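You operate a simulated robot arm through the tools that you are given. There is no shell and no other tool. Be economical: measure what you need, move in short steps, check, and stop when the job is done.

The job below is to be done with a simulated two-armed robot. You get a single attempt, and the scene is never put back.

TASK
On the cover of the ironing board, fold the bath towel in half.
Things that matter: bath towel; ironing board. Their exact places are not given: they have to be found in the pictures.

Only the result counts: the job must be done as asked and must still hold three seconds after the hand-in. Knocking over, shifting, dropping, spilling or breaking anything else fails it. Lids that push on must go on centred and level and be pressed home; caps that screw on are set level and turned clockwise until they are tight. Flat cloth is picked up by pressing the open fingertips on it (5 to 10 N) and closing them slowly along it; thin cloth reads only 2 to 8 mm in the jaws.

THE ROBOT
Two 7-joint arms with two-finger parallel grippers on one trunk, on a base that drives. Base frame: it is fixed to the floor where the robot stands at the start and does not move with it; the origin is under the middle of the robot, x ahead of it, y to its left, z up. Lengths are in mm, angles in rad, forces in N, time in s.
The left shoulder is at the start at [70, 134, 1051], the right one opposite. Places, roughly: ironing board [500, 0, 800]. Payload 1.57 kg a hand.
Tool frame (each hand has its own): the origin (TCP) lies between the finger pads and is the grasp point; the fingertips stand 30 mm ahead of it; z points along the fingers, y is the line along which they close. Largest opening 80 mm; finger width 17, thickness 12; the body of the gripper, 40 by 82 mm, starts 80 mm behind the TCP.
Orientation is that of the tool frame in the base frame, as a unit quaternion [x, y, z, w]. With the fingers straight down and closing along the base's y, the tool's x points along the base's -x, its y along +y and its z along -z.

THE INTERFACE
- The arms move only by the tool step_arm. It takes "left_steps", "right_steps" or both (then of equal length, played together; a hand with none holds still); each is a list of rows, each a list of 7 numbers: the closure, from 0 (fully open) to 1 (shut), then the shift along the base's x, y, z in mm, then the turn, a rotation vector about the base's x, y, z in rad. In form: [[grip, tx, ty, tz, ax, ay, az], ...]. A call has 1 to 12 rows; each row shifts and turns the commanded pose from where the row before left it. Each row takes 0.2 s and may step no farther than 50 mm and 0.15 rad from the row before; otherwise, or with a gripper value out of range, the whole call is refused. Where a pose cannot be reached the arm comes as near as it can. A force on the tool above 40 N (or 10 N above the force at the start of the call, whichever is more), or a blocked arm, ends the call early, and 0.2 s more pass. Each finger travels about 153 mm/s and halts on what it meets, pressing with about 39 N; the grip force reading is that of the motor and also rises with nothing between the fingers. The clock runs only during rows and for 0.2 s after the last one: add rows that do not move to give the fingers time. The reply holds the time, the measured pose of the TCP, the force on the tool along the base axes, the opening and the grip force, in the units named above and with some noise.
- Cameras (640 x 400 px; columns grow to the right, rows downward): "scene" is now at [124.1, -8.5, 1258.4]; the picture's right is [-0.13, -0.99, 0.00], its down [-0.78, 0.10, -0.62] and it looks along [0.62, -0.08, -0.78] (base axes); focal length 281 px, centre (320, 200). "left" rides on the left gripper at [72, 7, -122] in its tool frame; the picture's right is [-0.09, 1.00, 0.00], its down [-0.84, -0.08, -0.54] and it looks along [-0.54, -0.05, 0.84] (tool axes); focal length 238 px, centre (320, 200). "right" rides on the right gripper at [72, -7, -122] in its tool frame; the picture's right is [0.09, 1.00, 0.00], its down [-0.84, 0.08, -0.54] and it looks along [-0.54, 0.05, 0.84] (tool axes); focal length 238 px, centre (320, 200).
- snapshot(camera): a new picture of that camera. The clock stands still meanwhile.
- lift_body(by): slides the trunk up (or, below 0, down) by that many mm; the arms and the scene camera ride with it, the base frame stays. It gives what a move gives, with no picture.
- roll_base(legs): drives the robot by 1 to 6 legs, each [ahead, left, turn to the left] in mm, mm and rad, along the robot's own axes; the way and the turn of a leg run together, so that a leg with both is an arc; at most 1500 mm and 3.142 rad a leg. The arms and the cameras ride along, it lands a little off, and it stops where it bumps. It gives what a move gives.
- pan_tilt(pan, tilt): turns the head with the scene camera to pan (to the left, within 1.501 rad either way) and tilt (down, from -0.506 to 1.204), counted from straight ahead of the robot. It gives what a move gives.
- locate(camera, pixels): for up to 12 pixels [column, row] of the newest picture of that camera ("zoom" is the newest enlarged one), the place [x, y, z] in the base frame of the surface seen there, good to about 2 mm. The clock stands still meanwhile.
- inspect(camera, box): a new picture of the part [left, top, right, bottom] of that camera's present view, enlarged. The clock stands still meanwhile.
- finish_job(): hands the job in; it is judged then, once.

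Keep the steps short. Do not move on a guess: measure, check each grasp and each placing, and mend mistakes. In all there are 80 turns and 70 pictures (those below and enlarged ones count). Leave the grippers open and the arms clear of the work at the hand-in unless told otherwise, and finish with a single line.

The tools are called as a command line: name --argument value ..., lists and objects as JSON in quotes. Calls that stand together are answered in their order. step_arm: Moves the arms, as the interface text tells. Its arguments: {"type":"object","properties":{"left_steps":{"type":"array","items":{"type":"array","items":{"type":"number"}}},"right_steps":{"type":"array","items":{"type":"array","items":{"type":"number"}}}},"required":[]} The other tools are called the same way: lift_body (by) slides the trunk up or down; roll_base (legs) drives the base; pan_tilt (pan, tilt) turns the head that bears the scene camera; snapshot (camera) takes a picture; locate (camera, pixels) gives the place of the surface under pixels of a picture; inspect (camera, box) takes an enlarged picture of a part of a camera's view; finish_job () hands the job in.

At the start:

```text
time: 0.0
left_tool_pos: [493.3, 217.1, 911.2]
left_ee_rot: [0.0, 1.0, -0.001, 0.0]
left_ft_force: [-0.7, -1.0, 0.1]
left_gripper_width: 80.0
left_grip_force: 0.0
right_tool_pos: [460.0, -167.7, 977.4]
right_ee_rot: [-0.001, 1.0, 0.0, 0.001]
right_ft_force: [0.4, 0.2, -0.4]
right_gripper_width: 80.0
right_grip_force: 0.1
trunk travel left (down, up): [-625.0, 315.0]
robot x, y, heading: [-2.5, 1.2, 0.001]
head pan, tilt: [-0.133, 0.899]
```

scene: 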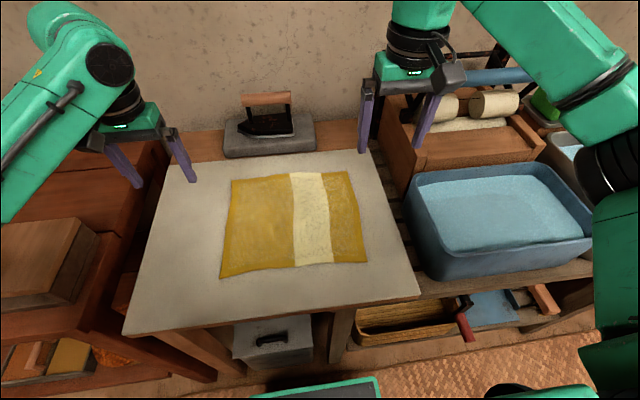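
right: 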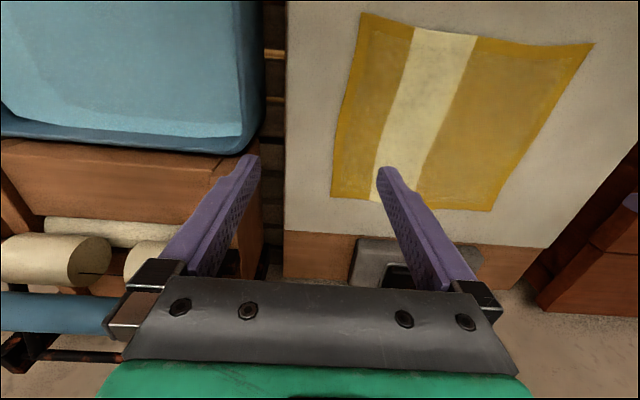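
left: 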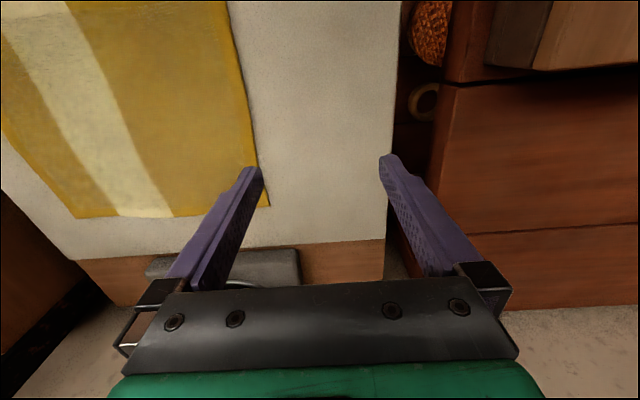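

I see the towel on the board, with corners near (232,180), (350,171), (367,262) and (221,277). Next I measure those corners and the board.

locate --camera "scene" --pixels '[[233, 181], [349, 173], [365, 261], [222, 276], [292, 174], [296, 265], [326, 172], [330, 262], [170, 170], [366, 155], [415, 293], [128, 332]]'

inspect --camera "scene" --box '[200, 150, 400, 290]'

```text
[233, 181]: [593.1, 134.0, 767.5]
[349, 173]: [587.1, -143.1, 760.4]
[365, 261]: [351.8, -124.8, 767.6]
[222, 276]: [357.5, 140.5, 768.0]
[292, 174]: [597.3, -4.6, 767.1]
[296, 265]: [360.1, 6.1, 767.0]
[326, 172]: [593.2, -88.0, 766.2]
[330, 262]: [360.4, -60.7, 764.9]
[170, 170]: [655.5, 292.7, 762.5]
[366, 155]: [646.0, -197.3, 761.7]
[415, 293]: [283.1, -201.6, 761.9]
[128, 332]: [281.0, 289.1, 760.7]
```

```text
2.86 times, centred on (300, 220) of scene
```

zoom: 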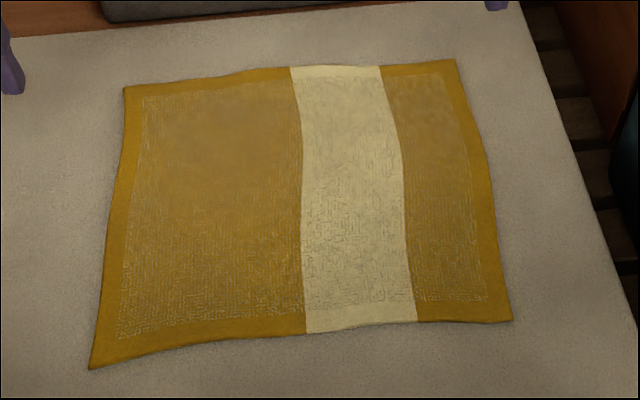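

The towel is about 240 mm in x and 275 mm in y. The plan is to pick the far edge with both hands and lay it on the near edge, fingers tilted forward. I first test that placing pose above the towel, with the hands empty.

step_arm --left_steps '[[0, -20, -11, -10, 0, -0.13, 0], [0, -20, -11, -10, 0, -0.13, 0], [0, -20, -11, -10, 0, -0.13, 0], [0, -20, -11, -10, 0, -0.13, 0], [0, -20, -11, -10, 0, -0.13, 0], [0, -20, -11, -10, 0, -0.13, 0], [0, -20, -11, -10, 0, -0.13, 0], [0, -20, -10, -10, 0, -0.13, 0], [0, 0, 0, 0, 0, 0, 0]]' --right_steps '[[0, -16, 5, -18, 0, -0.13, 0], [0, -16, 5, -18, 0, -0.13, 0], [0, -16, 5, -18, 0, -0.13, 0], [0, -16, 5, -18, 0, -0.13, 0], [0, -16, 5, -18, 0, -0.13, 0], [0, -16, 5, -18, 0, -0.13, 0], [0, -16, 5, -18, 0, -0.13, 0], [0, -16, 5, -18, 0, -0.13, 0], [0, 0, 0, 0, 0, 0, 0]]'

```text
time: 1.6
left_tool_pos: [422.4, 201.4, 892.1]
left_ee_rot: [0.018, 0.854, 0.171, 0.49]
left_ft_force: [-0.4, 0.7, -0.7]
left_gripper_width: 80.2
left_grip_force: 0.1
left hand out of reach, approached as far as the arm can: row 4, 6, 7
right_tool_pos: [381.6, -130.6, 881.8]
right_ee_rot: [-0.006, 0.945, 0.008, 0.327]
right_ft_force: [0.7, 0.0, 0.9]
right_gripper_width: 79.9
right_grip_force: 0.1
right hand out of reach, approached as far as the arm can: row 6, 7
trunk travel left (down, up): [-625.0, 315.0]
robot x, y, heading: [1.7, 1.9, -0.001]
head pan, tilt: [-0.133, 0.899]
stopped in row 7 (left hand): the arm was blocked; the commanded pose is now the measured one
```

The near placing pose is too close to the body at that tilt, so the base will have to roll back during the carry. Now I restore the upright tools and bring the hands forward, high above the far edge. I also measure the iron.

step_arm --left_steps '[[0, 17, -11, 1, -0.045, 0.129, 0.005], [0, 17, -11, 1, -0.045, 0.129, 0.005], [0, 17, -11, 1, -0.045, 0.129, 0.005], [0, 17, -11, 1, -0.045, 0.129, 0.005], [0, 17, -11, 1, -0.045, 0.129, 0.005], [0, 17, -11, 1, -0.045, 0.129, 0.005], [0, 17, -11, 1, -0.045, 0.129, 0.005], [0, 17, -11, 1, -0.045, 0.129, 0.005], [0, 0, 0, 0, 0, 0, 0]]' --right_steps '[[0, 22, 2, 1, -0.002, 0.083, -0.001], [0, 22, 2, 1, -0.002, 0.083, -0.001], [0, 22, 2, 1, -0.002, 0.083, -0.001], [0, 22, 2, 1, -0.002, 0.083, -0.001], [0, 22, 2, 1, -0.002, 0.083, -0.001], [0, 22, 2, 1, -0.002, 0.083, -0.001], [0, 22, 2, 1, -0.002, 0.083, -0.001], [0, 22, 2, 1, -0.002, 0.083, -0.001], [0, 0, 0, 0, 0, 0, 0]]'

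snapshot --camera "scene"

snapshot --camera "left"

snapshot --camera "right"

```text
time: 2.2
left_tool_pos: [450.5, 214.2, 888.6]
left_ee_rot: [0.047, 0.899, 0.224, 0.374]
left_ft_force: [-0.4, 0.1, 0.1]
left_gripper_width: 80.1
left_grip_force: 0.1
right_tool_pos: [421.1, -128.1, 882.3]
right_ee_rot: [-0.003, 0.967, 0.007, 0.253]
right_ft_force: [0.1, -0.7, 0.6]
right_gripper_width: 79.9
right_grip_force: 0.1
trunk travel left (down, up): [-625.0, 315.0]
robot x, y, heading: [-0.8, -0.9, 0.002]
head pan, tilt: [-0.133, 0.899]
stopped in row 3 (left hand): the arm was blocked; the commanded pose is now the measured one
```

```text
65 pictures are left
```

scene: 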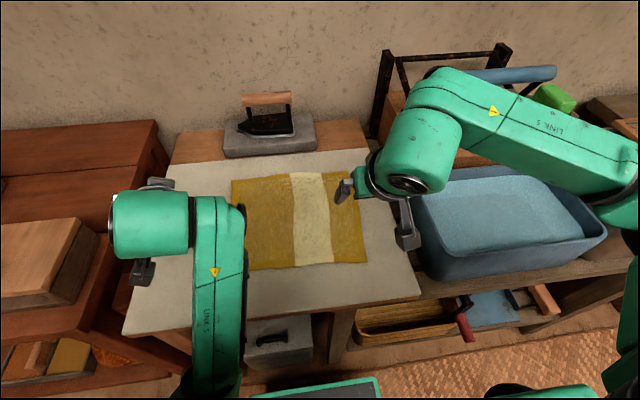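

```text
64 pictures are left
```

left: 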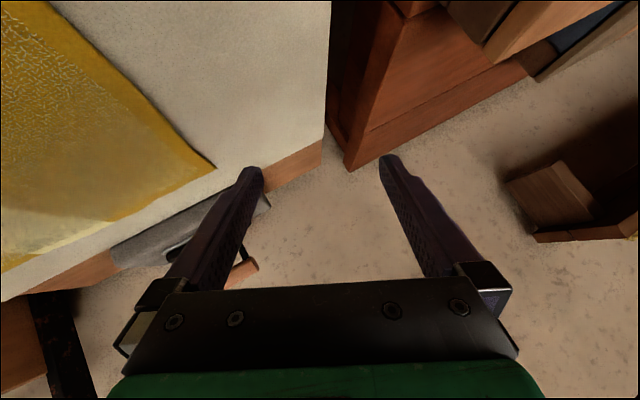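

```text
63 pictures are left
```

right: 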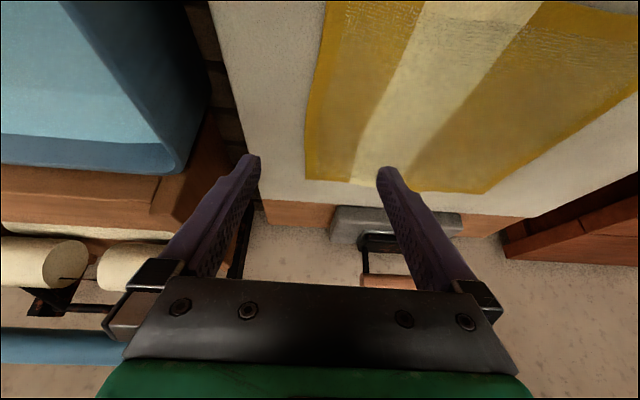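

The left arm caught a joint limit. I raise it a little and push it ahead while unwinding.

step_arm --left_steps '[[0, 10, 2, 15, -0.058, 0.097, 0.012], [0, 10, 2, 15, -0.058, 0.097, 0.012], [0, 10, 2, 15, -0.058, 0.097, 0.012], [0, 10, 2, 15, -0.058, 0.097, 0.012], [0, 10, 2, 5, -0.058, 0.097, 0.012], [0, 10, 0, 0, -0.058, 0.097, 0.012], [0, 10, 0, 0, -0.058, 0.097, 0.012], [0, 10, 0, 0, -0.058, 0.097, 0.012], [0, 0, 0, 0, 0, 0, 0]]' --right_steps '[[0, 17, 1, 3, -0.002, 0.064, 0], [0, 17, 1, 3, -0.002, 0.064, 0], [0, 17, 1, 3, -0.002, 0.064, 0], [0, 17, 1, 3, -0.002, 0.064, 0], [0, 17, 1, 3, -0.002, 0.064, 0], [0, 17, 1, 3, -0.002, 0.064, 0], [0, 17, 1, 3, -0.002, 0.064, 0], [0, 17, 1, 3, -0.002, 0.064, 0], [0, 0, 0, 0, 0, 0, 0]]'

```text
time: 4.2
left_tool_pos: [564.2, 239.4, 928.7]
left_ee_rot: [0.0, 1.0, -0.001, -0.001]
left_ft_force: [0.4, 0.7, -0.2]
left_gripper_width: 79.9
left_grip_force: 0.1
left hand out of reach, approached as far as the arm can: row 4, 5, 6
right_tool_pos: [556.6, -122.1, 906.0]
right_ee_rot: [-0.004, 1.0, 0.0, 0.0]
right_ft_force: [-0.1, 0.2, 0.0]
right_gripper_width: 79.8
right_grip_force: 0.0
trunk travel left (down, up): [-625.0, 315.0]
robot x, y, heading: [1.0, 0.3, -0.002]
head pan, tilt: [-0.133, 0.899]
```

Both tools are upright again. I measure the iron and its pad, and move both hands above the far corners.

locate --camera "scene" --pixels '[[224, 155], [315, 148], [224, 125], [266, 98], [290, 96], [268, 135], [233, 181], [342, 178], [352, 171], [244, 98]]'

step_arm --left_steps '[[0.5, 2, -14, -7, 0, 0, 0], [0.5, 2, -14, -7, 0, 0, 0], [0.5, 2, -14, -7, 0, 0, 0], [0.5, 2, -14, -7, 0, 0, 0], [0.5, 2, -14, -7, 0, 0, 0], [0.5, 2, -14, -7, 0, 0, 0], [0.5, 2, -14, -7, 0, 0, 0], [0.5, 2, -14, -7, 0, 0, 0], [0.5, 0, -14, -7, 0, 0, 0], [0.5, 0, -8, -7, 0, 0, 0], [0.5, 0, 0, 0, 0, 0, 0]]' --right_steps '[[0.5, 2, 2, -5, 0, 0, 0], [0.5, 2, 2, -5, 0, 0, 0], [0.5, 2, 2, -5, 0, 0, 0], [0.5, 2, 2, -5, 0, 0, 0], [0.5, 2, 2, -5, 0, 0, 0], [0.5, 2, 2, -5, 0, 0, 0], [0.5, 2, 2, -5, 0, 0, 0], [0.5, 2, 2, -5, 0, 0, 0], [0.5, 2, 1, -5, 0, 0, 0], [0.5, 2, 0, -5, 0, 0, 0], [0.5, 0, 0, 0, 0, 0, 0]]'

snapshot --camera "left"

snapshot --camera "right"

snapshot --camera "scene"

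```text
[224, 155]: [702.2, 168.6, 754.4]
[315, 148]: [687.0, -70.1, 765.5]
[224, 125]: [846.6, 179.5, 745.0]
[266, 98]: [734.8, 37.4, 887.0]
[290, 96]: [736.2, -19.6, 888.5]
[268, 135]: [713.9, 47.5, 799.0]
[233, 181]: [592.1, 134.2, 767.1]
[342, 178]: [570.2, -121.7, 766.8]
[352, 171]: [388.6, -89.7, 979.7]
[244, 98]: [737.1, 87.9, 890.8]
```

```text
time: 6.6
left_tool_pos: [581.6, 107.0, 858.0]
left_ee_rot: [0.0, 1.0, 0.0, -0.001]
left_ft_force: [0.3, -1.0, 0.7]
left_gripper_width: 40.0
left_grip_force: 0.0
right_tool_pos: [577.5, -103.0, 857.3]
right_ee_rot: [-0.003, 1.0, 0.001, 0.0]
right_ft_force: [-0.4, 0.6, 0.0]
right_gripper_width: 40.0
right_grip_force: 0.0
trunk travel left (down, up): [-625.0, 315.0]
robot x, y, heading: [1.9, -2.0, -0.003]
head pan, tilt: [-0.133, 0.899]
```

```text
62 pictures are left
```

left: 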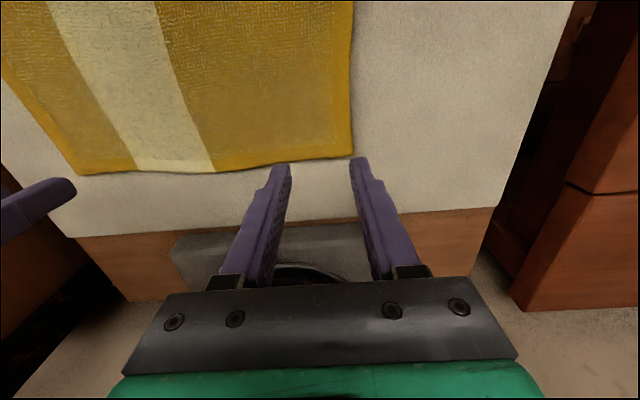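

```text
61 pictures are left
```

right: 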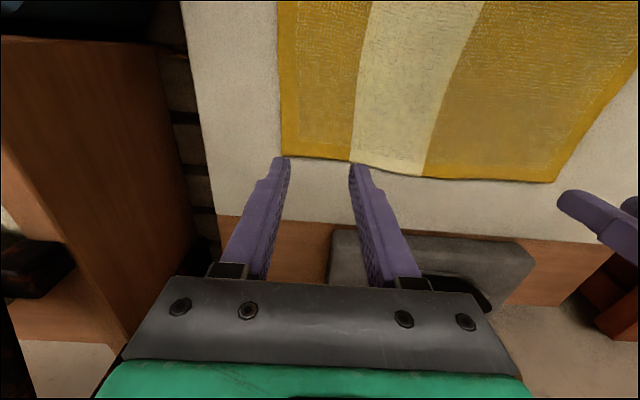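

```text
60 pictures are left
```

scene: 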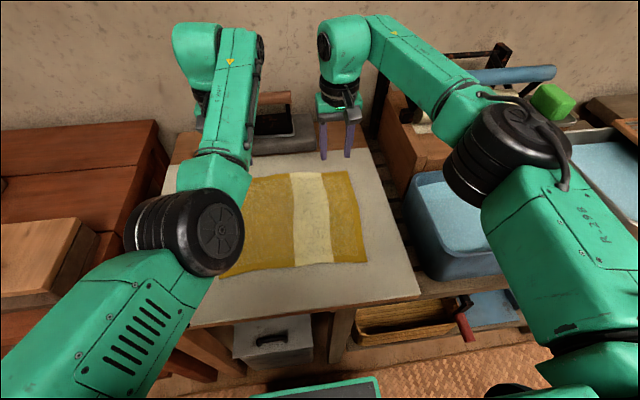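

The left corner shows at about (351,158) in the left picture and the right one at (284,156) in the right picture. I measure the far edge.

locate --camera "left" --pixels '[[349, 154], [320, 157], [245, 164], [350, 110], [370, 140]]'

locate --camera "right" --pixels '[[287, 153], [320, 154], [350, 158], [281, 110], [260, 140]]'

```text
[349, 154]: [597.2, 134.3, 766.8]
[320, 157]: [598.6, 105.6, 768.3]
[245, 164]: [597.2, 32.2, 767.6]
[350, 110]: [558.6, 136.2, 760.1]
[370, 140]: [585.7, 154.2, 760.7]
```

```text
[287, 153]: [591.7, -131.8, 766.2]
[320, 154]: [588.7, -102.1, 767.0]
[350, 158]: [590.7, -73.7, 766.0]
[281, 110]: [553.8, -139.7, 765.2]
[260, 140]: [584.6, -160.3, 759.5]
```

The far edge lies at x≈598 on the left and 592 on the right, with corners at y≈±136. I line up and go down to about 8 mm above the cloth.

step_arm --left_steps '[[0.5, 3, -2, -15, 0, 0, 0], [0.5, 2, -1, -15, 0, 0, 0], [0.5, 2, -1, -13, 0, 0, 0], [0.5, 0, 0, -10, 0, 0, 0], [0.5, 0, 0, 0, 0, 0, 0]]' --right_steps '[[0.5, 2, -1, -15, 0, 0, 0], [0.5, 2, 0, -15, 0, 0, 0], [0.5, 2, 0, -13, 0, 0, 0], [0.5, 0, 0, -10, 0, 0, 0], [0.5, 0, 0, 0, 0, 0, 0]]'

inspect --camera "left" --box '[220, 100, 420, 240]'

inspect --camera "right" --box '[220, 100, 420, 240]'

```text
time: 7.8
left_tool_pos: [588.8, 104.4, 804.3]
left_ee_rot: [-0.001, 1.0, 0.001, -0.001]
left_ft_force: [0.7, -0.7, -0.2]
left_gripper_width: 40.2
left_grip_force: 0.0
right_tool_pos: [583.1, -106.0, 803.7]
right_ee_rot: [-0.004, 1.0, 0.0, -0.001]
right_ft_force: [-0.1, -0.1, -0.6]
right_gripper_width: 39.9
right_grip_force: 0.1
trunk travel left (down, up): [-625.0, 315.0]
robot x, y, heading: [2.4, -3.3, -0.003]
head pan, tilt: [-0.133, 0.899]
```

```text
2.86 times, centred on (320, 170) of left
```

zoom: 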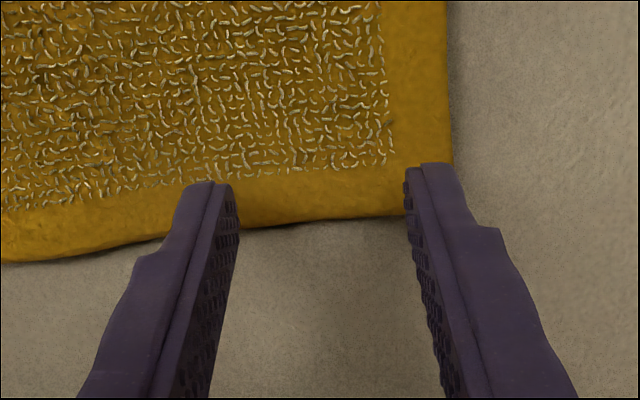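

```text
2.86 times, centred on (320, 170) of right
```

zoom: 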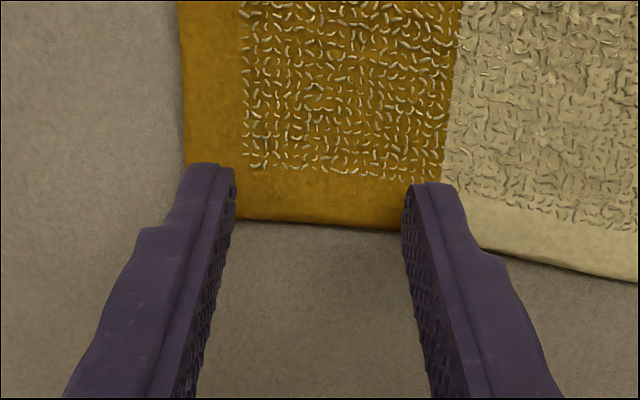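

Both fingertips stand right at the corners. I press down gently in small steps.

step_arm --left_steps '[[0.5, 0, 0, -3, 0, 0, 0], [0.5, 0, 0, -2, 0, 0, 0], [0.5, 0, 0, -2, 0, 0, 0], [0.5, 0, 0, 0, 0, 0, 0]]' --right_steps '[[0.5, 0, 0, -3, 0, 0, 0], [0.5, 0, 0, -2, 0, 0, 0], [0.5, 0, 0, -2, 0, 0, 0], [0.5, 0, 0, 0, 0, 0, 0]]'

```text
time: 8.8
left_tool_pos: [587.5, 103.3, 796.4]
left_ee_rot: [0.002, 1.0, 0.0, -0.001]
left_ft_force: [0.0, 0.1, 0.4]
left_gripper_width: 39.6
left_grip_force: 0.2
right_tool_pos: [583.0, -105.1, 797.4]
right_ee_rot: [-0.004, 1.0, 0.001, 0.0]
right_ft_force: [1.0, 0.3, 0.1]
right_gripper_width: 39.8
right_grip_force: 0.0
trunk travel left (down, up): [-625.0, 315.0]
robot x, y, heading: [0.2, 3.2, 0.003]
head pan, tilt: [-0.133, 0.899]
```

No contact yet, so I go on down in 1 mm steps.

step_arm --left_steps '[[0.5, 0, 0, -1, 0, 0, 0], [0.5, 0, 0, -1, 0, 0, 0], [0.5, 0, 0, 0, 0, 0, 0]]' --right_steps '[[0.5, 0, 0, -1, 0, 0, 0], [0.5, 0, 0, -1, 0, 0, 0], [0.5, 0, 0, 0, 0, 0, 0]]'

```text
time: 9.6
left_tool_pos: [586.7, 103.6, 796.4]
left_ee_rot: [0.0, 1.0, 0.0, -0.001]
left_ft_force: [-0.4, -0.4, -0.3]
left_gripper_width: 40.1
left_grip_force: 0.0
right_tool_pos: [582.0, -104.9, 794.8]
right_ee_rot: [-0.003, 1.0, 0.001, -0.001]
right_ft_force: [0.7, 0.9, 0.5]
right_gripper_width: 40.0
right_grip_force: 0.0
trunk travel left (down, up): [-625.0, 315.0]
robot x, y, heading: [3.3, 1.6, -0.001]
head pan, tilt: [-0.133, 0.899]
```

step_arm --left_steps '[[0.5, 0, 0, -1, 0, 0, 0], [0.5, 0, 0, -1, 0, 0, 0], [0.5, 0, 0, 0, 0, 0, 0]]' --right_steps '[[0.5, 0, 0, -1, 0, 0, 0], [0.5, 0, 0, -1, 0, 0, 0], [0.5, 0, 0, 0, 0, 0, 0]]'

```text
time: 10.4
left_tool_pos: [586.9, 104.0, 795.2]
left_ee_rot: [0.0, 1.0, -0.001, 0.0]
left_ft_force: [0.6, -0.4, 2.7]
left_gripper_width: 39.7
left_grip_force: 0.0
right_tool_pos: [582.1, -105.3, 794.1]
right_ee_rot: [-0.004, 1.0, 0.001, 0.001]
right_ft_force: [1.2, -0.1, 3.5]
right_gripper_width: 39.7
right_grip_force: 0.1
trunk travel left (down, up): [-625.0, 315.0]
robot x, y, heading: [0.2, 1.4, -0.001]
head pan, tilt: [-0.133, 0.899]
```

Contact starts at about 3 N. I go one more millimetre, aiming for 5–10 N.

step_arm --left_steps '[[0.5, 0, 0, -1, 0, 0, 0], [0.5, 0, 0, 0, 0, 0, 0]]' --right_steps '[[0.5, 0, 0, -1, 0, 0, 0], [0.5, 0, 0, 0, 0, 0, 0]]'

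```text
time: 11.0
left_tool_pos: [586.9, 102.7, 793.6]
left_ee_rot: [0.0, 1.0, -0.001, 0.0]
left_ft_force: [2.4, 0.5, 4.9]
left_gripper_width: 39.7
left_grip_force: 0.1
right_tool_pos: [582.4, -105.7, 793.3]
right_ee_rot: [-0.003, 1.0, 0.001, 0.001]
right_ft_force: [2.1, 0.9, 8.0]
right_gripper_width: 40.0
right_grip_force: 0.0
trunk travel left (down, up): [-625.0, 315.0]
robot x, y, heading: [0.7, 4.4, -0.0]
head pan, tilt: [-0.133, 0.899]
```

The pads press at 5 N and 8 N. I lower the left by half a millimetre more, then close slowly.

step_arm --left_steps '[[0.52, 0, 0, -0.7, 0, 0, 0], [0.56, 0, 0, 0, 0, 0, 0], [0.6, 0, 0, 0, 0, 0, 0], [0.65, 0, 0, 0, 0, 0, 0], [0.7, 0, 0, 0, 0, 0, 0], [0.75, 0, 0, 0, 0, 0, 0], [0.8, 0, 0, 0, 0, 0, 0], [0.85, 0, 0, 0, 0, 0, 0], [0.9, 0, 0, 0, 0, 0, 0], [0.95, 0, 0, 0, 0, 0, 0], [1, 0, 0, 0, 0, 0, 0], [1, 0, 0, 0, 0, 0, 0]]' --right_steps '[[0.52, 0, 0, 0, 0, 0, 0], [0.56, 0, 0, 0, 0, 0, 0], [0.6, 0, 0, 0, 0, 0, 0], [0.65, 0, 0, 0, 0, 0, 0], [0.7, 0, 0, 0, 0, 0, 0], [0.75, 0, 0, 0, 0, 0, 0], [0.8, 0, 0, 0, 0, 0, 0], [0.85, 0, 0, 0, 0, 0, 0], [0.9, 0, 0, 0, 0, 0, 0], [0.95, 0, 0, 0, 0, 0, 0], [1, 0, 0, 0, 0, 0, 0], [1, 0, 0, 0, 0, 0, 0]]'

inspect --camera "left" --box '[220, 100, 420, 240]'

inspect --camera "right" --box '[220, 100, 420, 240]'

```text
time: 13.6
left_tool_pos: [586.7, 102.1, 793.4]
left_ee_rot: [0.001, 1.0, -0.001, 0.001]
left_ft_force: [1.0, -7.9, 7.8]
left_gripper_width: 3.8
left_grip_force: 25.0
right_tool_pos: [580.9, -104.6, 793.8]
right_ee_rot: [-0.005, 1.0, 0.001, 0.001]
right_ft_force: [-0.4, 7.5, 4.6]
right_gripper_width: 4.0
right_grip_force: 24.7
trunk travel left (down, up): [-625.0, 315.0]
robot x, y, heading: [-1.6, 3.1, 0.003]
head pan, tilt: [-0.133, 0.899]
```

```text
2.86 times, centred on (320, 170) of left
```

zoom: 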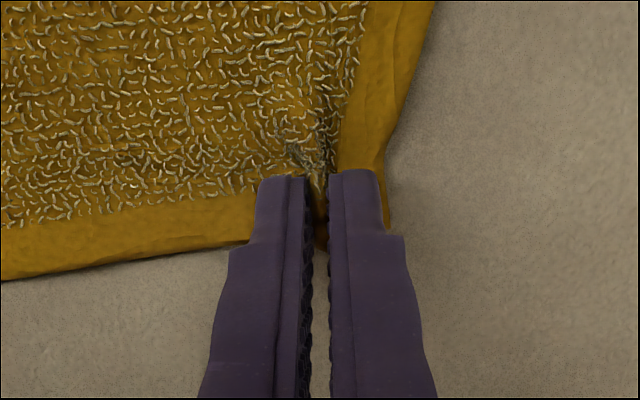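

```text
2.86 times, centred on (320, 170) of right
```

zoom: 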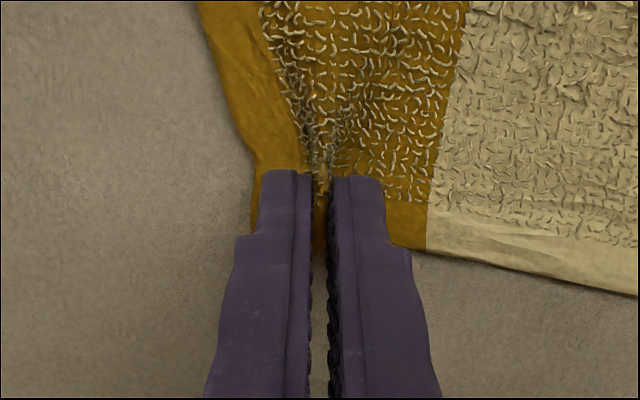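

Both grasps read about 4 mm at 25 N, and the pictures show cloth in both jaws at the corners. I lift in a short arc with a slight forward tilt.

step_arm --left_steps '[[1, -4, 0, 15, 0, -0.05, 0], [1, -6, 0, 15, 0, -0.05, 0], [1, -8, 0, 15, 0, -0.05, 0], [1, -10, 0, 12, 0, -0.05, 0], [1, -11, 0, 10, 0, -0.05, 0], [1, -12, 0, 10, 0, -0.05, 0], [1, 0, 0, 0, 0, 0, 0]]' --right_steps '[[1, -4, 0, 15, 0, -0.05, 0], [1, -6, 0, 15, 0, -0.05, 0], [1, -8, 0, 15, 0, -0.05, 0], [1, -10, 0, 12, 0, -0.05, 0], [1, -11, 0, 10, 0, -0.05, 0], [1, -12, 0, 10, 0, -0.05, 0], [1, 0, 0, 0, 0, 0, 0]]'

snapshot --camera "scene"

snapshot --camera "right"

snapshot --camera "left"

```text
time: 15.2
left_tool_pos: [546.6, 123.9, 878.5]
left_ee_rot: [-0.012, 0.987, 0.012, 0.161]
left_ft_force: [-2.0, -38.7, -2.1]
left_gripper_width: 5.5
left_grip_force: 25.7
right_tool_pos: [531.0, -99.8, 869.9]
right_ee_rot: [-0.006, 0.989, 0.005, 0.15]
right_ft_force: [2.3, 39.2, 1.1]
right_gripper_width: 5.5
right_grip_force: 25.6
trunk travel left (down, up): [-625.0, 315.0]
robot x, y, heading: [-0.9, 4.4, 0.0]
head pan, tilt: [-0.133, 0.899]
```

```text
55 pictures are left
```

scene: 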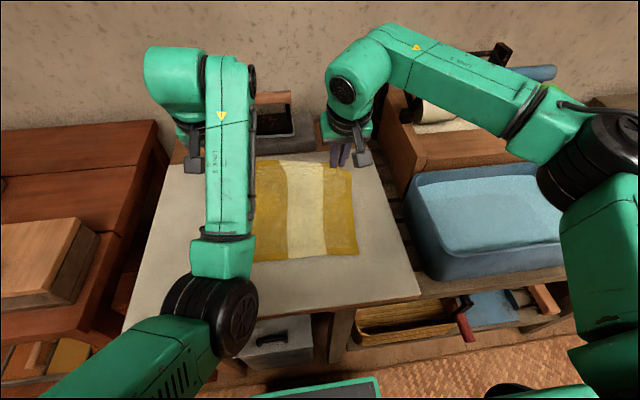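

```text
54 pictures are left
```

right: 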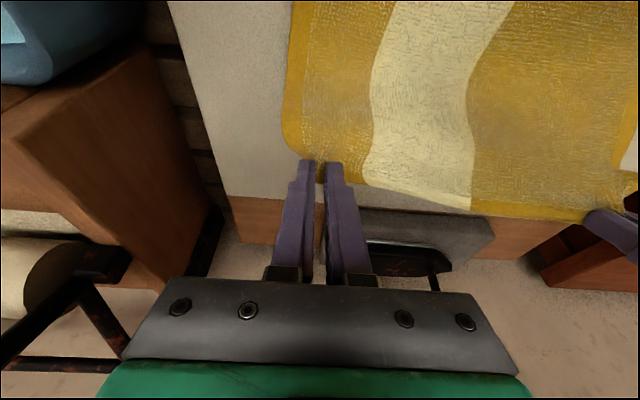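

```text
53 pictures are left
```

left: 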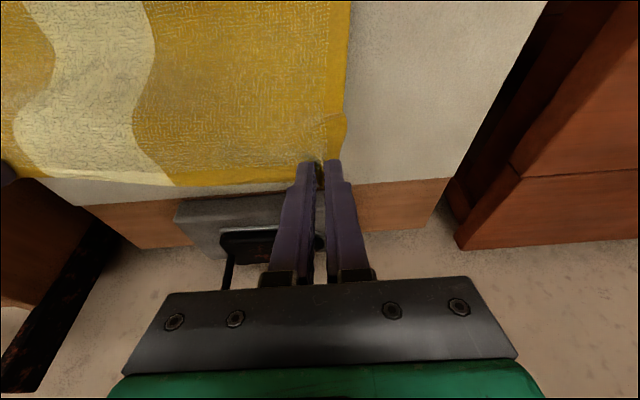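

The cloth is stretched between the hands (39 N), because the left hand has drifted out to y=124. I bring both hands together a little to slacken it.

step_arm --left_steps '[[1, 0, -5, 0, 0, 0, 0], [1, 0, -5, 0, 0, 0, 0], [1, 0, 0, 0, 0, 0, 0]]' --right_steps '[[1, 0, 3, 0, 0, 0, 0], [1, 0, 3, 0, 0, 0, 0], [1, 0, 0, 0, 0, 0, 0]]'

```text
time: 16.0
left_tool_pos: [544.5, 117.1, 875.0]
left_ee_rot: [-0.015, 0.987, 0.018, 0.16]
left_ft_force: [-2.4, -21.0, -1.7]
left_gripper_width: 4.2
left_grip_force: 25.4
right_tool_pos: [532.3, -99.6, 868.8]
right_ee_rot: [-0.003, 0.989, 0.001, 0.149]
right_ft_force: [0.9, 21.3, 0.3]
right_gripper_width: 4.1
right_grip_force: 25.0
trunk travel left (down, up): [-625.0, 315.0]
robot x, y, heading: [-0.6, 3.1, 0.001]
head pan, tilt: [-0.133, 0.899]
```

step_arm --left_steps '[[1, -2, -4, -1, 0, 0, 0], [1, -2, -4, -1, 0, 0, 0], [1, 0, 0, 0, 0, 0, 0], [1, 0, 0, 0, 0, 0, 0]]' --right_steps '[[1, 0, 1, 0, 0, 0, 0], [1, 0, 0, 0, 0, 0, 0], [1, 0, 0, 0, 0, 0, 0], [1, 0, 0, 0, 0, 0, 0]]'

```text
time: 17.0
left_tool_pos: [541.4, 112.7, 872.6]
left_ee_rot: [-0.018, 0.987, 0.023, 0.159]
left_ft_force: [-0.3, -13.5, 0.7]
left_gripper_width: 4.0
left_grip_force: 24.8
right_tool_pos: [530.9, -98.1, 868.6]
right_ee_rot: [-0.003, 0.989, 0.0, 0.15]
right_ft_force: [0.3, 13.1, -0.5]
right_gripper_width: 3.6
right_grip_force: 24.9
trunk travel left (down, up): [-625.0, 315.0]
robot x, y, heading: [0.1, 6.2, -0.001]
head pan, tilt: [-0.133, 0.899]
```

step_arm --left_steps '[[1, -3, -4, -1, 0, 0, 0], [1, -3, -4, -1, 0, 0, 0], [1, 0, 0, 0, 0, 0, 0]]' --right_steps '[[1, 0, 0, 0, 0, 0, 0], [1, 0, 0, 0, 0, 0, 0], [1, 0, 0, 0, 0, 0, 0]]'

pan_tilt --pan 0.0 --tilt 0.9

snapshot --camera "scene"

```text
time: 17.8
left_tool_pos: [536.8, 109.9, 870.7]
left_ee_rot: [-0.021, 0.987, 0.026, 0.16]
left_ft_force: [0.4, -8.3, -0.2]
left_gripper_width: 3.6
left_grip_force: 24.5
right_tool_pos: [531.8, -98.4, 869.1]
right_ee_rot: [-0.003, 0.989, -0.001, 0.149]
right_ft_force: [-0.3, 8.8, 0.5]
right_gripper_width: 3.6
right_grip_force: 24.2
trunk travel left (down, up): [-625.0, 315.0]
robot x, y, heading: [-1.1, -0.9, 0.002]
head pan, tilt: [-0.133, 0.899]
```

```text
time: 18.5
left_tool_pos: [536.3, 109.5, 866.7]
left_ee_rot: [-0.02, 0.987, 0.03, 0.157]
left_ft_force: [-0.6, -8.7, 0.9]
left_gripper_width: 3.9
left_grip_force: 24.5
right_tool_pos: [531.4, -97.8, 868.6]
right_ee_rot: [-0.003, 0.989, 0.0, 0.149]
right_ft_force: [-0.2, 9.3, -0.5]
right_gripper_width: 3.6
right_grip_force: 24.3
trunk travel left (down, up): [-625.0, 315.0]
robot x, y, heading: [-1.7, -3.1, -0.001]
head pan, tilt: [0.0, 0.901]
```

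```text
52 pictures are left
```

scene: 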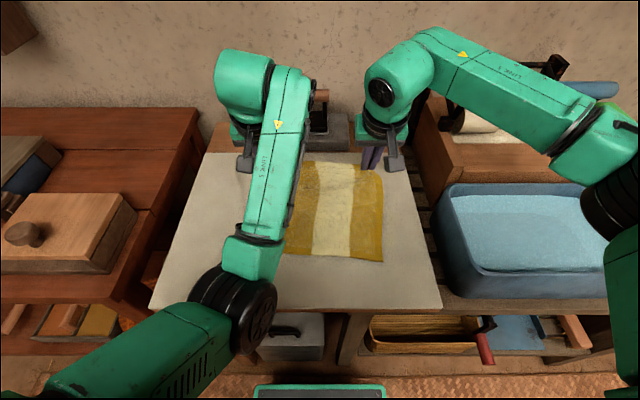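

The hold is stable. I roll the base back 130 mm, carrying the held edge across the fold line.

roll_base --legs '[[-130, 0, 0]]'

snapshot --camera "scene"

snapshot --camera "right"

```text
time: 19.8
left_tool_pos: [406.4, 109.7, 864.6]
left_ee_rot: [-0.019, 0.987, 0.032, 0.154]
left_ft_force: [-0.5, -10.1, 0.5]
left_gripper_width: 3.8
left_grip_force: 24.5
right_tool_pos: [404.4, -98.6, 868.5]
right_ee_rot: [-0.004, 0.989, 0.001, 0.149]
right_ft_force: [0.7, 8.4, 0.4]
right_gripper_width: 3.6
right_grip_force: 24.2
trunk travel left (down, up): [-625.0, 315.0]
robot x, y, heading: [-128.8, -1.7, 0.002]
head pan, tilt: [0.0, 0.901]
```

```text
51 pictures are left
```

scene: 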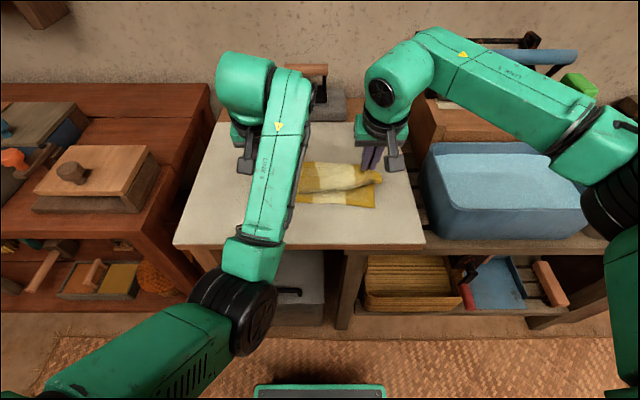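

```text
50 pictures are left
```

right: 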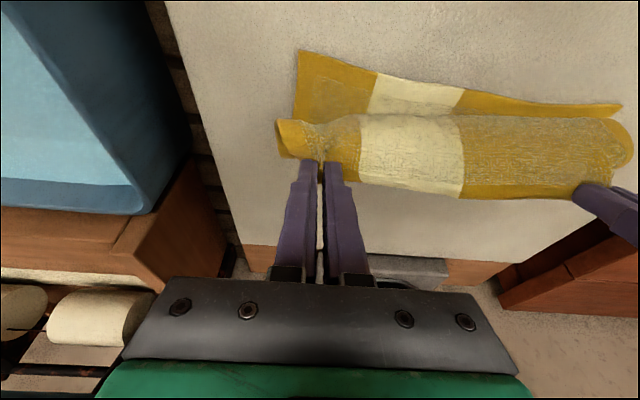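

The towel is folding over cleanly. I measure the near edge and corners from the right picture, which is where the held edge must land.

locate --camera "right" --pixels '[[302, 55], [373, 75], [466, 91], [540, 99], [616, 106], [297, 100], [400, 120], [280, 125], [400, 180], [520, 190]]'

snapshot --camera "left"

```text
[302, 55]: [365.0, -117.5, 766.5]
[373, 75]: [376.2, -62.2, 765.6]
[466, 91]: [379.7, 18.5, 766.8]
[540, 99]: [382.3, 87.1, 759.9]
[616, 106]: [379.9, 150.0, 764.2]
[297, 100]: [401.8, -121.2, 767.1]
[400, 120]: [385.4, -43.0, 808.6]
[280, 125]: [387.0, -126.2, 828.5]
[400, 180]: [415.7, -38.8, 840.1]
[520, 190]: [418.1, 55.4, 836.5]
```

```text
49 pictures are left
```

left: 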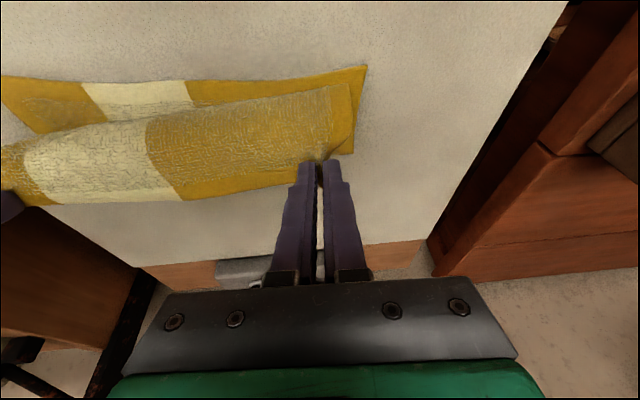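

The near edge now lies at x≈365 (right corner, y=-117) to x≈380 (left corner, y=150). I go on back and down in a first part, tilting a bit more and shifting slightly left to match it.

step_arm --left_steps '[[1, -6, 1.3, -5, 0, -0.05, 0], [1, -6, 1.3, -6, 0, -0.05, 0], [1, -6, 1.3, -7, 0, -0.05, 0], [1, -5, 1.3, -8, 0, -0.05, 0], [1, -5, 1.3, -8, 0, -0.05, 0], [1, -5, 1.3, -8, 0, -0.05, 0], [1, 0, 0, 0, 0, 0, 0]]' --right_steps '[[1, -8, 1.8, -5, 0, -0.05, 0], [1, -8, 1.8, -6, 0, -0.05, 0], [1, -7, 1.8, -7, 0, -0.05, 0], [1, -7, 1.8, -8, 0, -0.05, 0], [1, -6, 1.8, -8, 0, -0.05, 0], [1, -6, 1.8, -8, 0, -0.05, 0], [1, 0, 0, 0, 0, 0, 0]]'

snapshot --camera "right"

snapshot --camera "left"

```text
time: 20.7
left_tool_pos: [416.5, 123.6, 914.7]
left_ee_rot: [-0.024, 0.948, 0.034, 0.316]
left_ft_force: [-5.8, -26.4, -7.7]
left_gripper_width: 4.2
left_grip_force: 24.5
right_tool_pos: [377.5, -81.9, 854.0]
right_ee_rot: [-0.008, 0.97, 0.012, 0.244]
right_ft_force: [5.1, 25.8, 7.9]
right_gripper_width: 4.0
right_grip_force: 24.8
trunk travel left (down, up): [-625.0, 315.0]
robot x, y, heading: [-127.7, -0.4, -0.003]
head pan, tilt: [0.0, 0.901]
stopped in row 4 (right hand): the force on the tool passed its limit (the readings are from after the stop); the commanded pose is now the measured one
```

```text
48 pictures are left
```

right: 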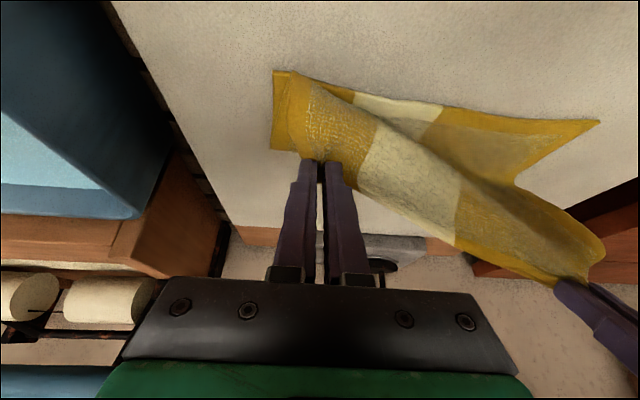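

```text
47 pictures are left
```

left: 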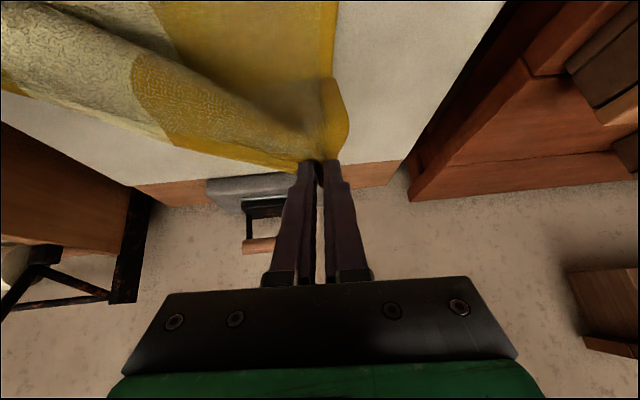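

The left arm rose and tilted by itself, because it is near a joint limit with the tilt. I untilt the left hand and bring it back down and in, holding the right still.

step_arm --left_steps '[[1, -3, -3, -8, 0, 0.07, 0], [1, -3, -2, -10, 0, 0.07, 0], [1, -3, 0, -10, 0, 0.07, 0], [1, -3, 0, -10, 0, 0.07, 0], [1, 0, 0, 0, 0, 0, 0]]'

```text
time: 21.9
left_tool_pos: [405.0, 124.5, 877.4]
left_ee_rot: [-0.024, 0.982, 0.044, 0.182]
left_ft_force: [-2.2, -18.1, -1.9]
left_gripper_width: 3.8
left_grip_force: 24.4
right_tool_pos: [376.5, -87.7, 850.2]
right_ee_rot: [-0.006, 0.971, 0.007, 0.239]
right_ft_force: [1.6, 16.9, 2.5]
right_gripper_width: 3.6
right_grip_force: 24.4
trunk travel left (down, up): [-625.0, 315.0]
robot x, y, heading: [-128.2, 0.9, 0.0]
head pan, tilt: [0.0, 0.901]
```

step_arm --left_steps '[[1, -2, -3, -7, 0, 0.05, 0], [1, -2, -3, -7, 0, 0.05, 0], [1, -3, -2, -8, 0, 0.03, 0], [1, -3, 0, -8, 0, 0.03, 0], [1, 0, 0, 0, 0, 0, 0]]' --right_steps '[[1, -1, 0, -3, 0, 0, 0], [1, -1, 0, -3, 0, 0, 0], [1, -1, 0, -3, 0, 0, 0], [1, -1, 0, -3, 0, 0, 0], [1, 0, 0, 0, 0, 0, 0]]'

snapshot --camera "right"

```text
time: 22.5
left_tool_pos: [404.8, 139.9, 862.5]
left_ee_rot: [-0.03, 0.987, 0.066, 0.144]
left_ft_force: [-3.8, -29.2, -1.4]
left_gripper_width: 4.7
left_grip_force: 25.0
left hand out of reach, approached as far as the arm can: row 2
right_tool_pos: [373.7, -77.5, 848.8]
right_ee_rot: [-0.015, 0.97, 0.019, 0.243]
right_ft_force: [3.1, 28.7, 1.6]
right_gripper_width: 4.3
right_grip_force: 25.0
trunk travel left (down, up): [-625.0, 315.0]
robot x, y, heading: [-126.2, 1.7, 0.001]
head pan, tilt: [0.0, 0.901]
stopped in row 2 (right hand): the force on the tool passed its limit (the readings are from after the stop); the commanded pose is now the measured one
```

```text
46 pictures are left
```

right: 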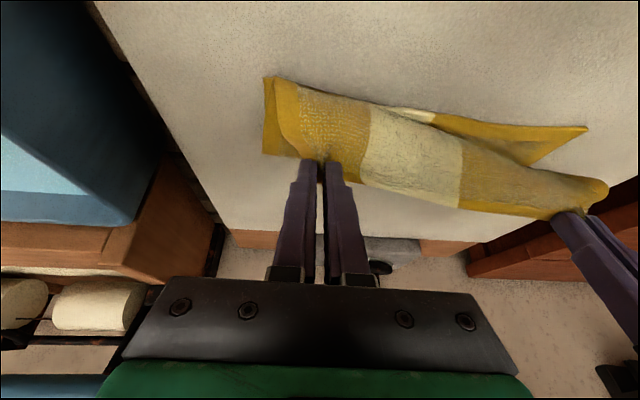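

The left arm sits at its limit, so I'll keep its pose and use base and trunk for the big moves. The healthy right arm will adjust the spacing. First the right hand goes in and up a little to slacken the cloth.

step_arm --right_steps '[[1, 3, 4, 3, 0, 0, 0], [1, 3, 4, 3, 0, 0, 0], [1, 2, 3, 3, 0, 0, 0], [1, 0, 3, 0, 0, 0, 0], [1, 0, 0, 0, 0, 0, 0]]'

```text
time: 23.7
left_tool_pos: [405.7, 141.8, 860.5]
left_ee_rot: [-0.033, 0.987, 0.068, 0.142]
left_ft_force: [-0.8, -15.0, -0.2]
left_gripper_width: 4.0
left_grip_force: 24.6
right_tool_pos: [383.3, -67.7, 855.5]
right_ee_rot: [-0.01, 0.97, 0.014, 0.242]
right_ft_force: [1.4, 13.9, 0.3]
right_gripper_width: 3.9
right_grip_force: 24.7
trunk travel left (down, up): [-625.0, 315.0]
robot x, y, heading: [-127.3, 1.0, 0.002]
head pan, tilt: [0.0, 0.901]
```

Tension is down to 14 N. I bring the right hand in 6 mm more, then roll the base slightly back and to the right.

step_arm --right_steps '[[1, 1, 3, 0, 0, 0, 0], [1, 1, 3, 0, 0, 0, 0], [1, 0, 2, 0, 0, 0, 0], [1, 0, 0, 0, 0, 0, 0]]'

roll_base --legs '[[-20, -22, 0]]'

lift_body --by -30

snapshot --camera "right"

snapshot --camera "left"

```text
time: 24.7
left_tool_pos: [405.5, 142.2, 860.0]
left_ee_rot: [-0.034, 0.987, 0.069, 0.142]
left_ft_force: [-0.7, -3.6, -0.3]
left_gripper_width: 3.3
left_grip_force: 24.7
right_tool_pos: [385.9, -60.8, 856.9]
right_ee_rot: [-0.009, 0.97, 0.012, 0.243]
right_ft_force: [0.3, 4.5, 0.5]
right_gripper_width: 3.5
right_grip_force: 24.7
trunk travel left (down, up): [-625.0, 315.0]
robot x, y, heading: [-125.8, -0.5, 0.004]
head pan, tilt: [0.0, 0.901]
```

```text
time: 25.5
left_tool_pos: [386.7, 120.4, 860.1]
left_ee_rot: [-0.033, 0.987, 0.068, 0.142]
left_ft_force: [-0.1, -4.0, 0.9]
left_gripper_width: 3.5
left_grip_force: 24.8
right_tool_pos: [366.1, -81.4, 855.5]
right_ee_rot: [-0.01, 0.97, 0.012, 0.242]
right_ft_force: [0.3, 3.7, 0.0]
right_gripper_width: 3.9
right_grip_force: 24.8
trunk travel left (down, up): [-625.0, 315.0]
robot x, y, heading: [-148.2, -23.8, 0.005]
head pan, tilt: [0.0, 0.901]
```

```text
time: 26.3
left_tool_pos: [385.4, 120.3, 831.6]
left_ee_rot: [-0.032, 0.987, 0.069, 0.142]
left_ft_force: [-0.4, -4.3, -0.2]
left_gripper_width: 3.8
left_grip_force: 24.1
right_tool_pos: [366.0, -80.9, 826.2]
right_ee_rot: [-0.01, 0.97, 0.014, 0.242]
right_ft_force: [0.5, 3.2, -0.4]
right_gripper_width: 3.6
right_grip_force: 24.3
trunk travel left (down, up): [-595.0, 345.0]
robot x, y, heading: [-149.0, -22.1, 0.005]
head pan, tilt: [0.0, 0.901]
```

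```text
45 pictures are left
```

right: 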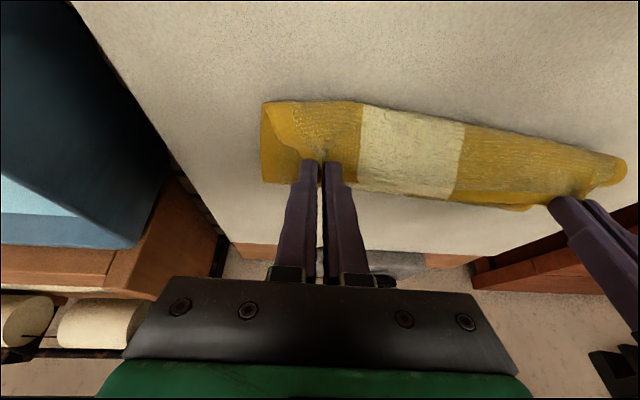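

```text
44 pictures are left
```

left: 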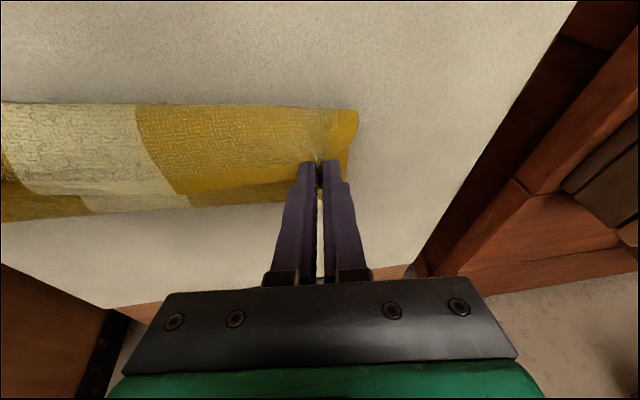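

locate --camera "right" --pixels '[[270, 105], [330, 104], [400, 112], [460, 123], [540, 140], [615, 155], [266, 180], [400, 193], [500, 207], [266, 140]]'

locate --camera "left" --pixels '[[355, 114], [345, 150], [300, 106], [240, 106], [60, 105], [40, 215], [160, 203], [270, 198], [337, 178]]'

inspect --camera "right" --box '[240, 80, 440, 220]'

```text
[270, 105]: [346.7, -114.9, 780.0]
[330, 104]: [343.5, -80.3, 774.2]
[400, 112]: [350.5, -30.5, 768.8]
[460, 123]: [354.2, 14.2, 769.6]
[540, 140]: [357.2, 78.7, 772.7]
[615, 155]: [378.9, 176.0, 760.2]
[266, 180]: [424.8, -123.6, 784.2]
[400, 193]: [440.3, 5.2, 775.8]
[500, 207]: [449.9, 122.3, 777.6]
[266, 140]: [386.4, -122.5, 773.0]
```

```text
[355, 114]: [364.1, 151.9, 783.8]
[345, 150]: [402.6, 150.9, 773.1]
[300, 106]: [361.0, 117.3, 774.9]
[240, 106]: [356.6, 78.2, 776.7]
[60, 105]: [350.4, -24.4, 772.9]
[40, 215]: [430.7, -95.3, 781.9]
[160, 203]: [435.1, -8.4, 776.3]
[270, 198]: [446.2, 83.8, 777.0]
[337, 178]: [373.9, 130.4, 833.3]
```

```text
2.86 times, centred on (340, 150) of right
```

zoom: 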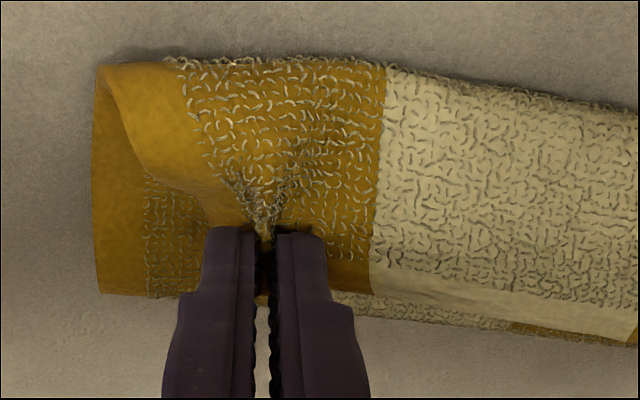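

The held edge still wraps under, and the fold at x≈440 is too close: the carry went too high, and limp cloth hangs straight down. I go back up and forward over the fold line to re-lay the near half, and then I'll come back lower along a diagonal.

lift_body --by 35

roll_base --legs '[[60, 0, 0]]'

lift_body --by 35

roll_base --legs '[[60, 0, 0]]'

snapshot --camera "scene"

snapshot --camera "right"

snapshot --camera "left"

```text
time: 27.1
left_tool_pos: [386.2, 119.9, 863.5]
left_ee_rot: [-0.033, 0.987, 0.068, 0.141]
left_ft_force: [-0.3, -4.2, -0.2]
left_gripper_width: 3.6
left_grip_force: 25.1
right_tool_pos: [365.4, -81.6, 861.0]
right_ee_rot: [-0.011, 0.97, 0.013, 0.242]
right_ft_force: [0.2, 4.2, -1.1]
right_gripper_width: 3.4
right_grip_force: 24.5
trunk travel left (down, up): [-630.0, 310.0]
robot x, y, heading: [-146.7, -21.2, 0.001]
head pan, tilt: [0.0, 0.901]
```

```text
time: 28.0
left_tool_pos: [447.1, 119.4, 865.6]
left_ee_rot: [-0.032, 0.987, 0.068, 0.143]
left_ft_force: [-0.4, -5.3, 0.1]
left_gripper_width: 3.7
left_grip_force: 24.4
right_tool_pos: [426.1, -82.1, 860.8]
right_ee_rot: [-0.011, 0.97, 0.014, 0.242]
right_ft_force: [0.9, 3.5, -0.4]
right_gripper_width: 3.6
right_grip_force: 24.4
trunk travel left (down, up): [-630.0, 310.0]
robot x, y, heading: [-88.6, -19.7, 0.003]
head pan, tilt: [0.0, 0.901]
```

```text
time: 28.8
left_tool_pos: [445.9, 120.2, 899.8]
left_ee_rot: [-0.032, 0.987, 0.069, 0.142]
left_ft_force: [0.2, -3.8, 0.4]
left_gripper_width: 3.7
left_grip_force: 24.5
right_tool_pos: [425.2, -80.9, 896.6]
right_ee_rot: [-0.011, 0.97, 0.014, 0.242]
right_ft_force: [0.2, 4.1, 0.1]
right_gripper_width: 3.5
right_grip_force: 24.3
trunk travel left (down, up): [-665.0, 275.0]
robot x, y, heading: [-86.5, -24.6, 0.0]
head pan, tilt: [0.0, 0.901]
```

```text
time: 29.8
left_tool_pos: [505.8, 121.2, 900.0]
left_ee_rot: [-0.034, 0.987, 0.069, 0.143]
left_ft_force: [-0.2, -3.8, 0.1]
left_gripper_width: 3.7
left_grip_force: 24.1
right_tool_pos: [487.0, -80.4, 896.6]
right_ee_rot: [-0.01, 0.97, 0.014, 0.242]
right_ft_force: [0.0, 3.0, 0.0]
right_gripper_width: 3.4
right_grip_force: 24.4
trunk travel left (down, up): [-665.0, 275.0]
robot x, y, heading: [-28.2, -23.9, 0.0]
head pan, tilt: [0.0, 0.901]
```

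```text
42 pictures are left
```

scene: 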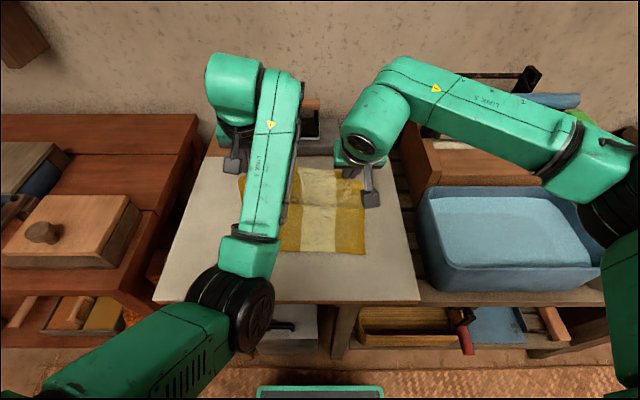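

```text
41 pictures are left
```

right: 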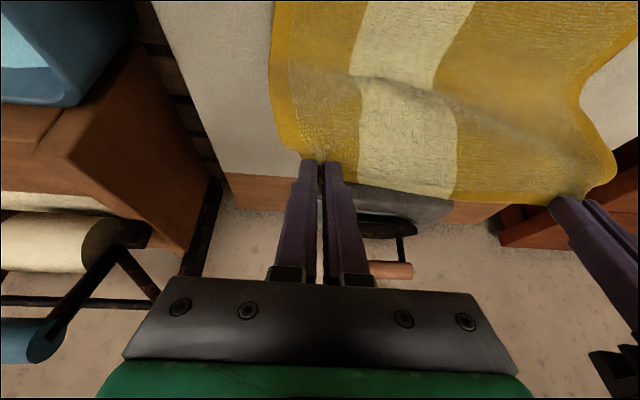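

```text
40 pictures are left
```

left: 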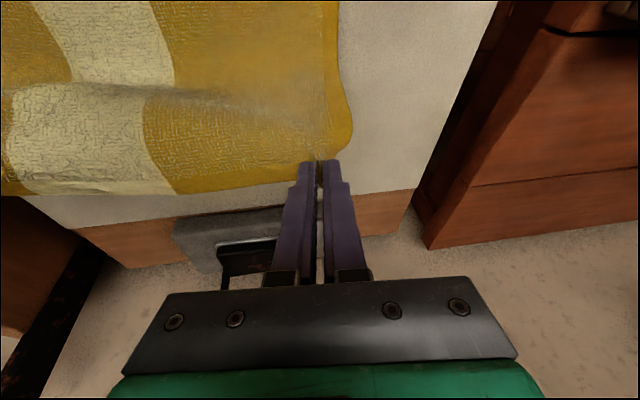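

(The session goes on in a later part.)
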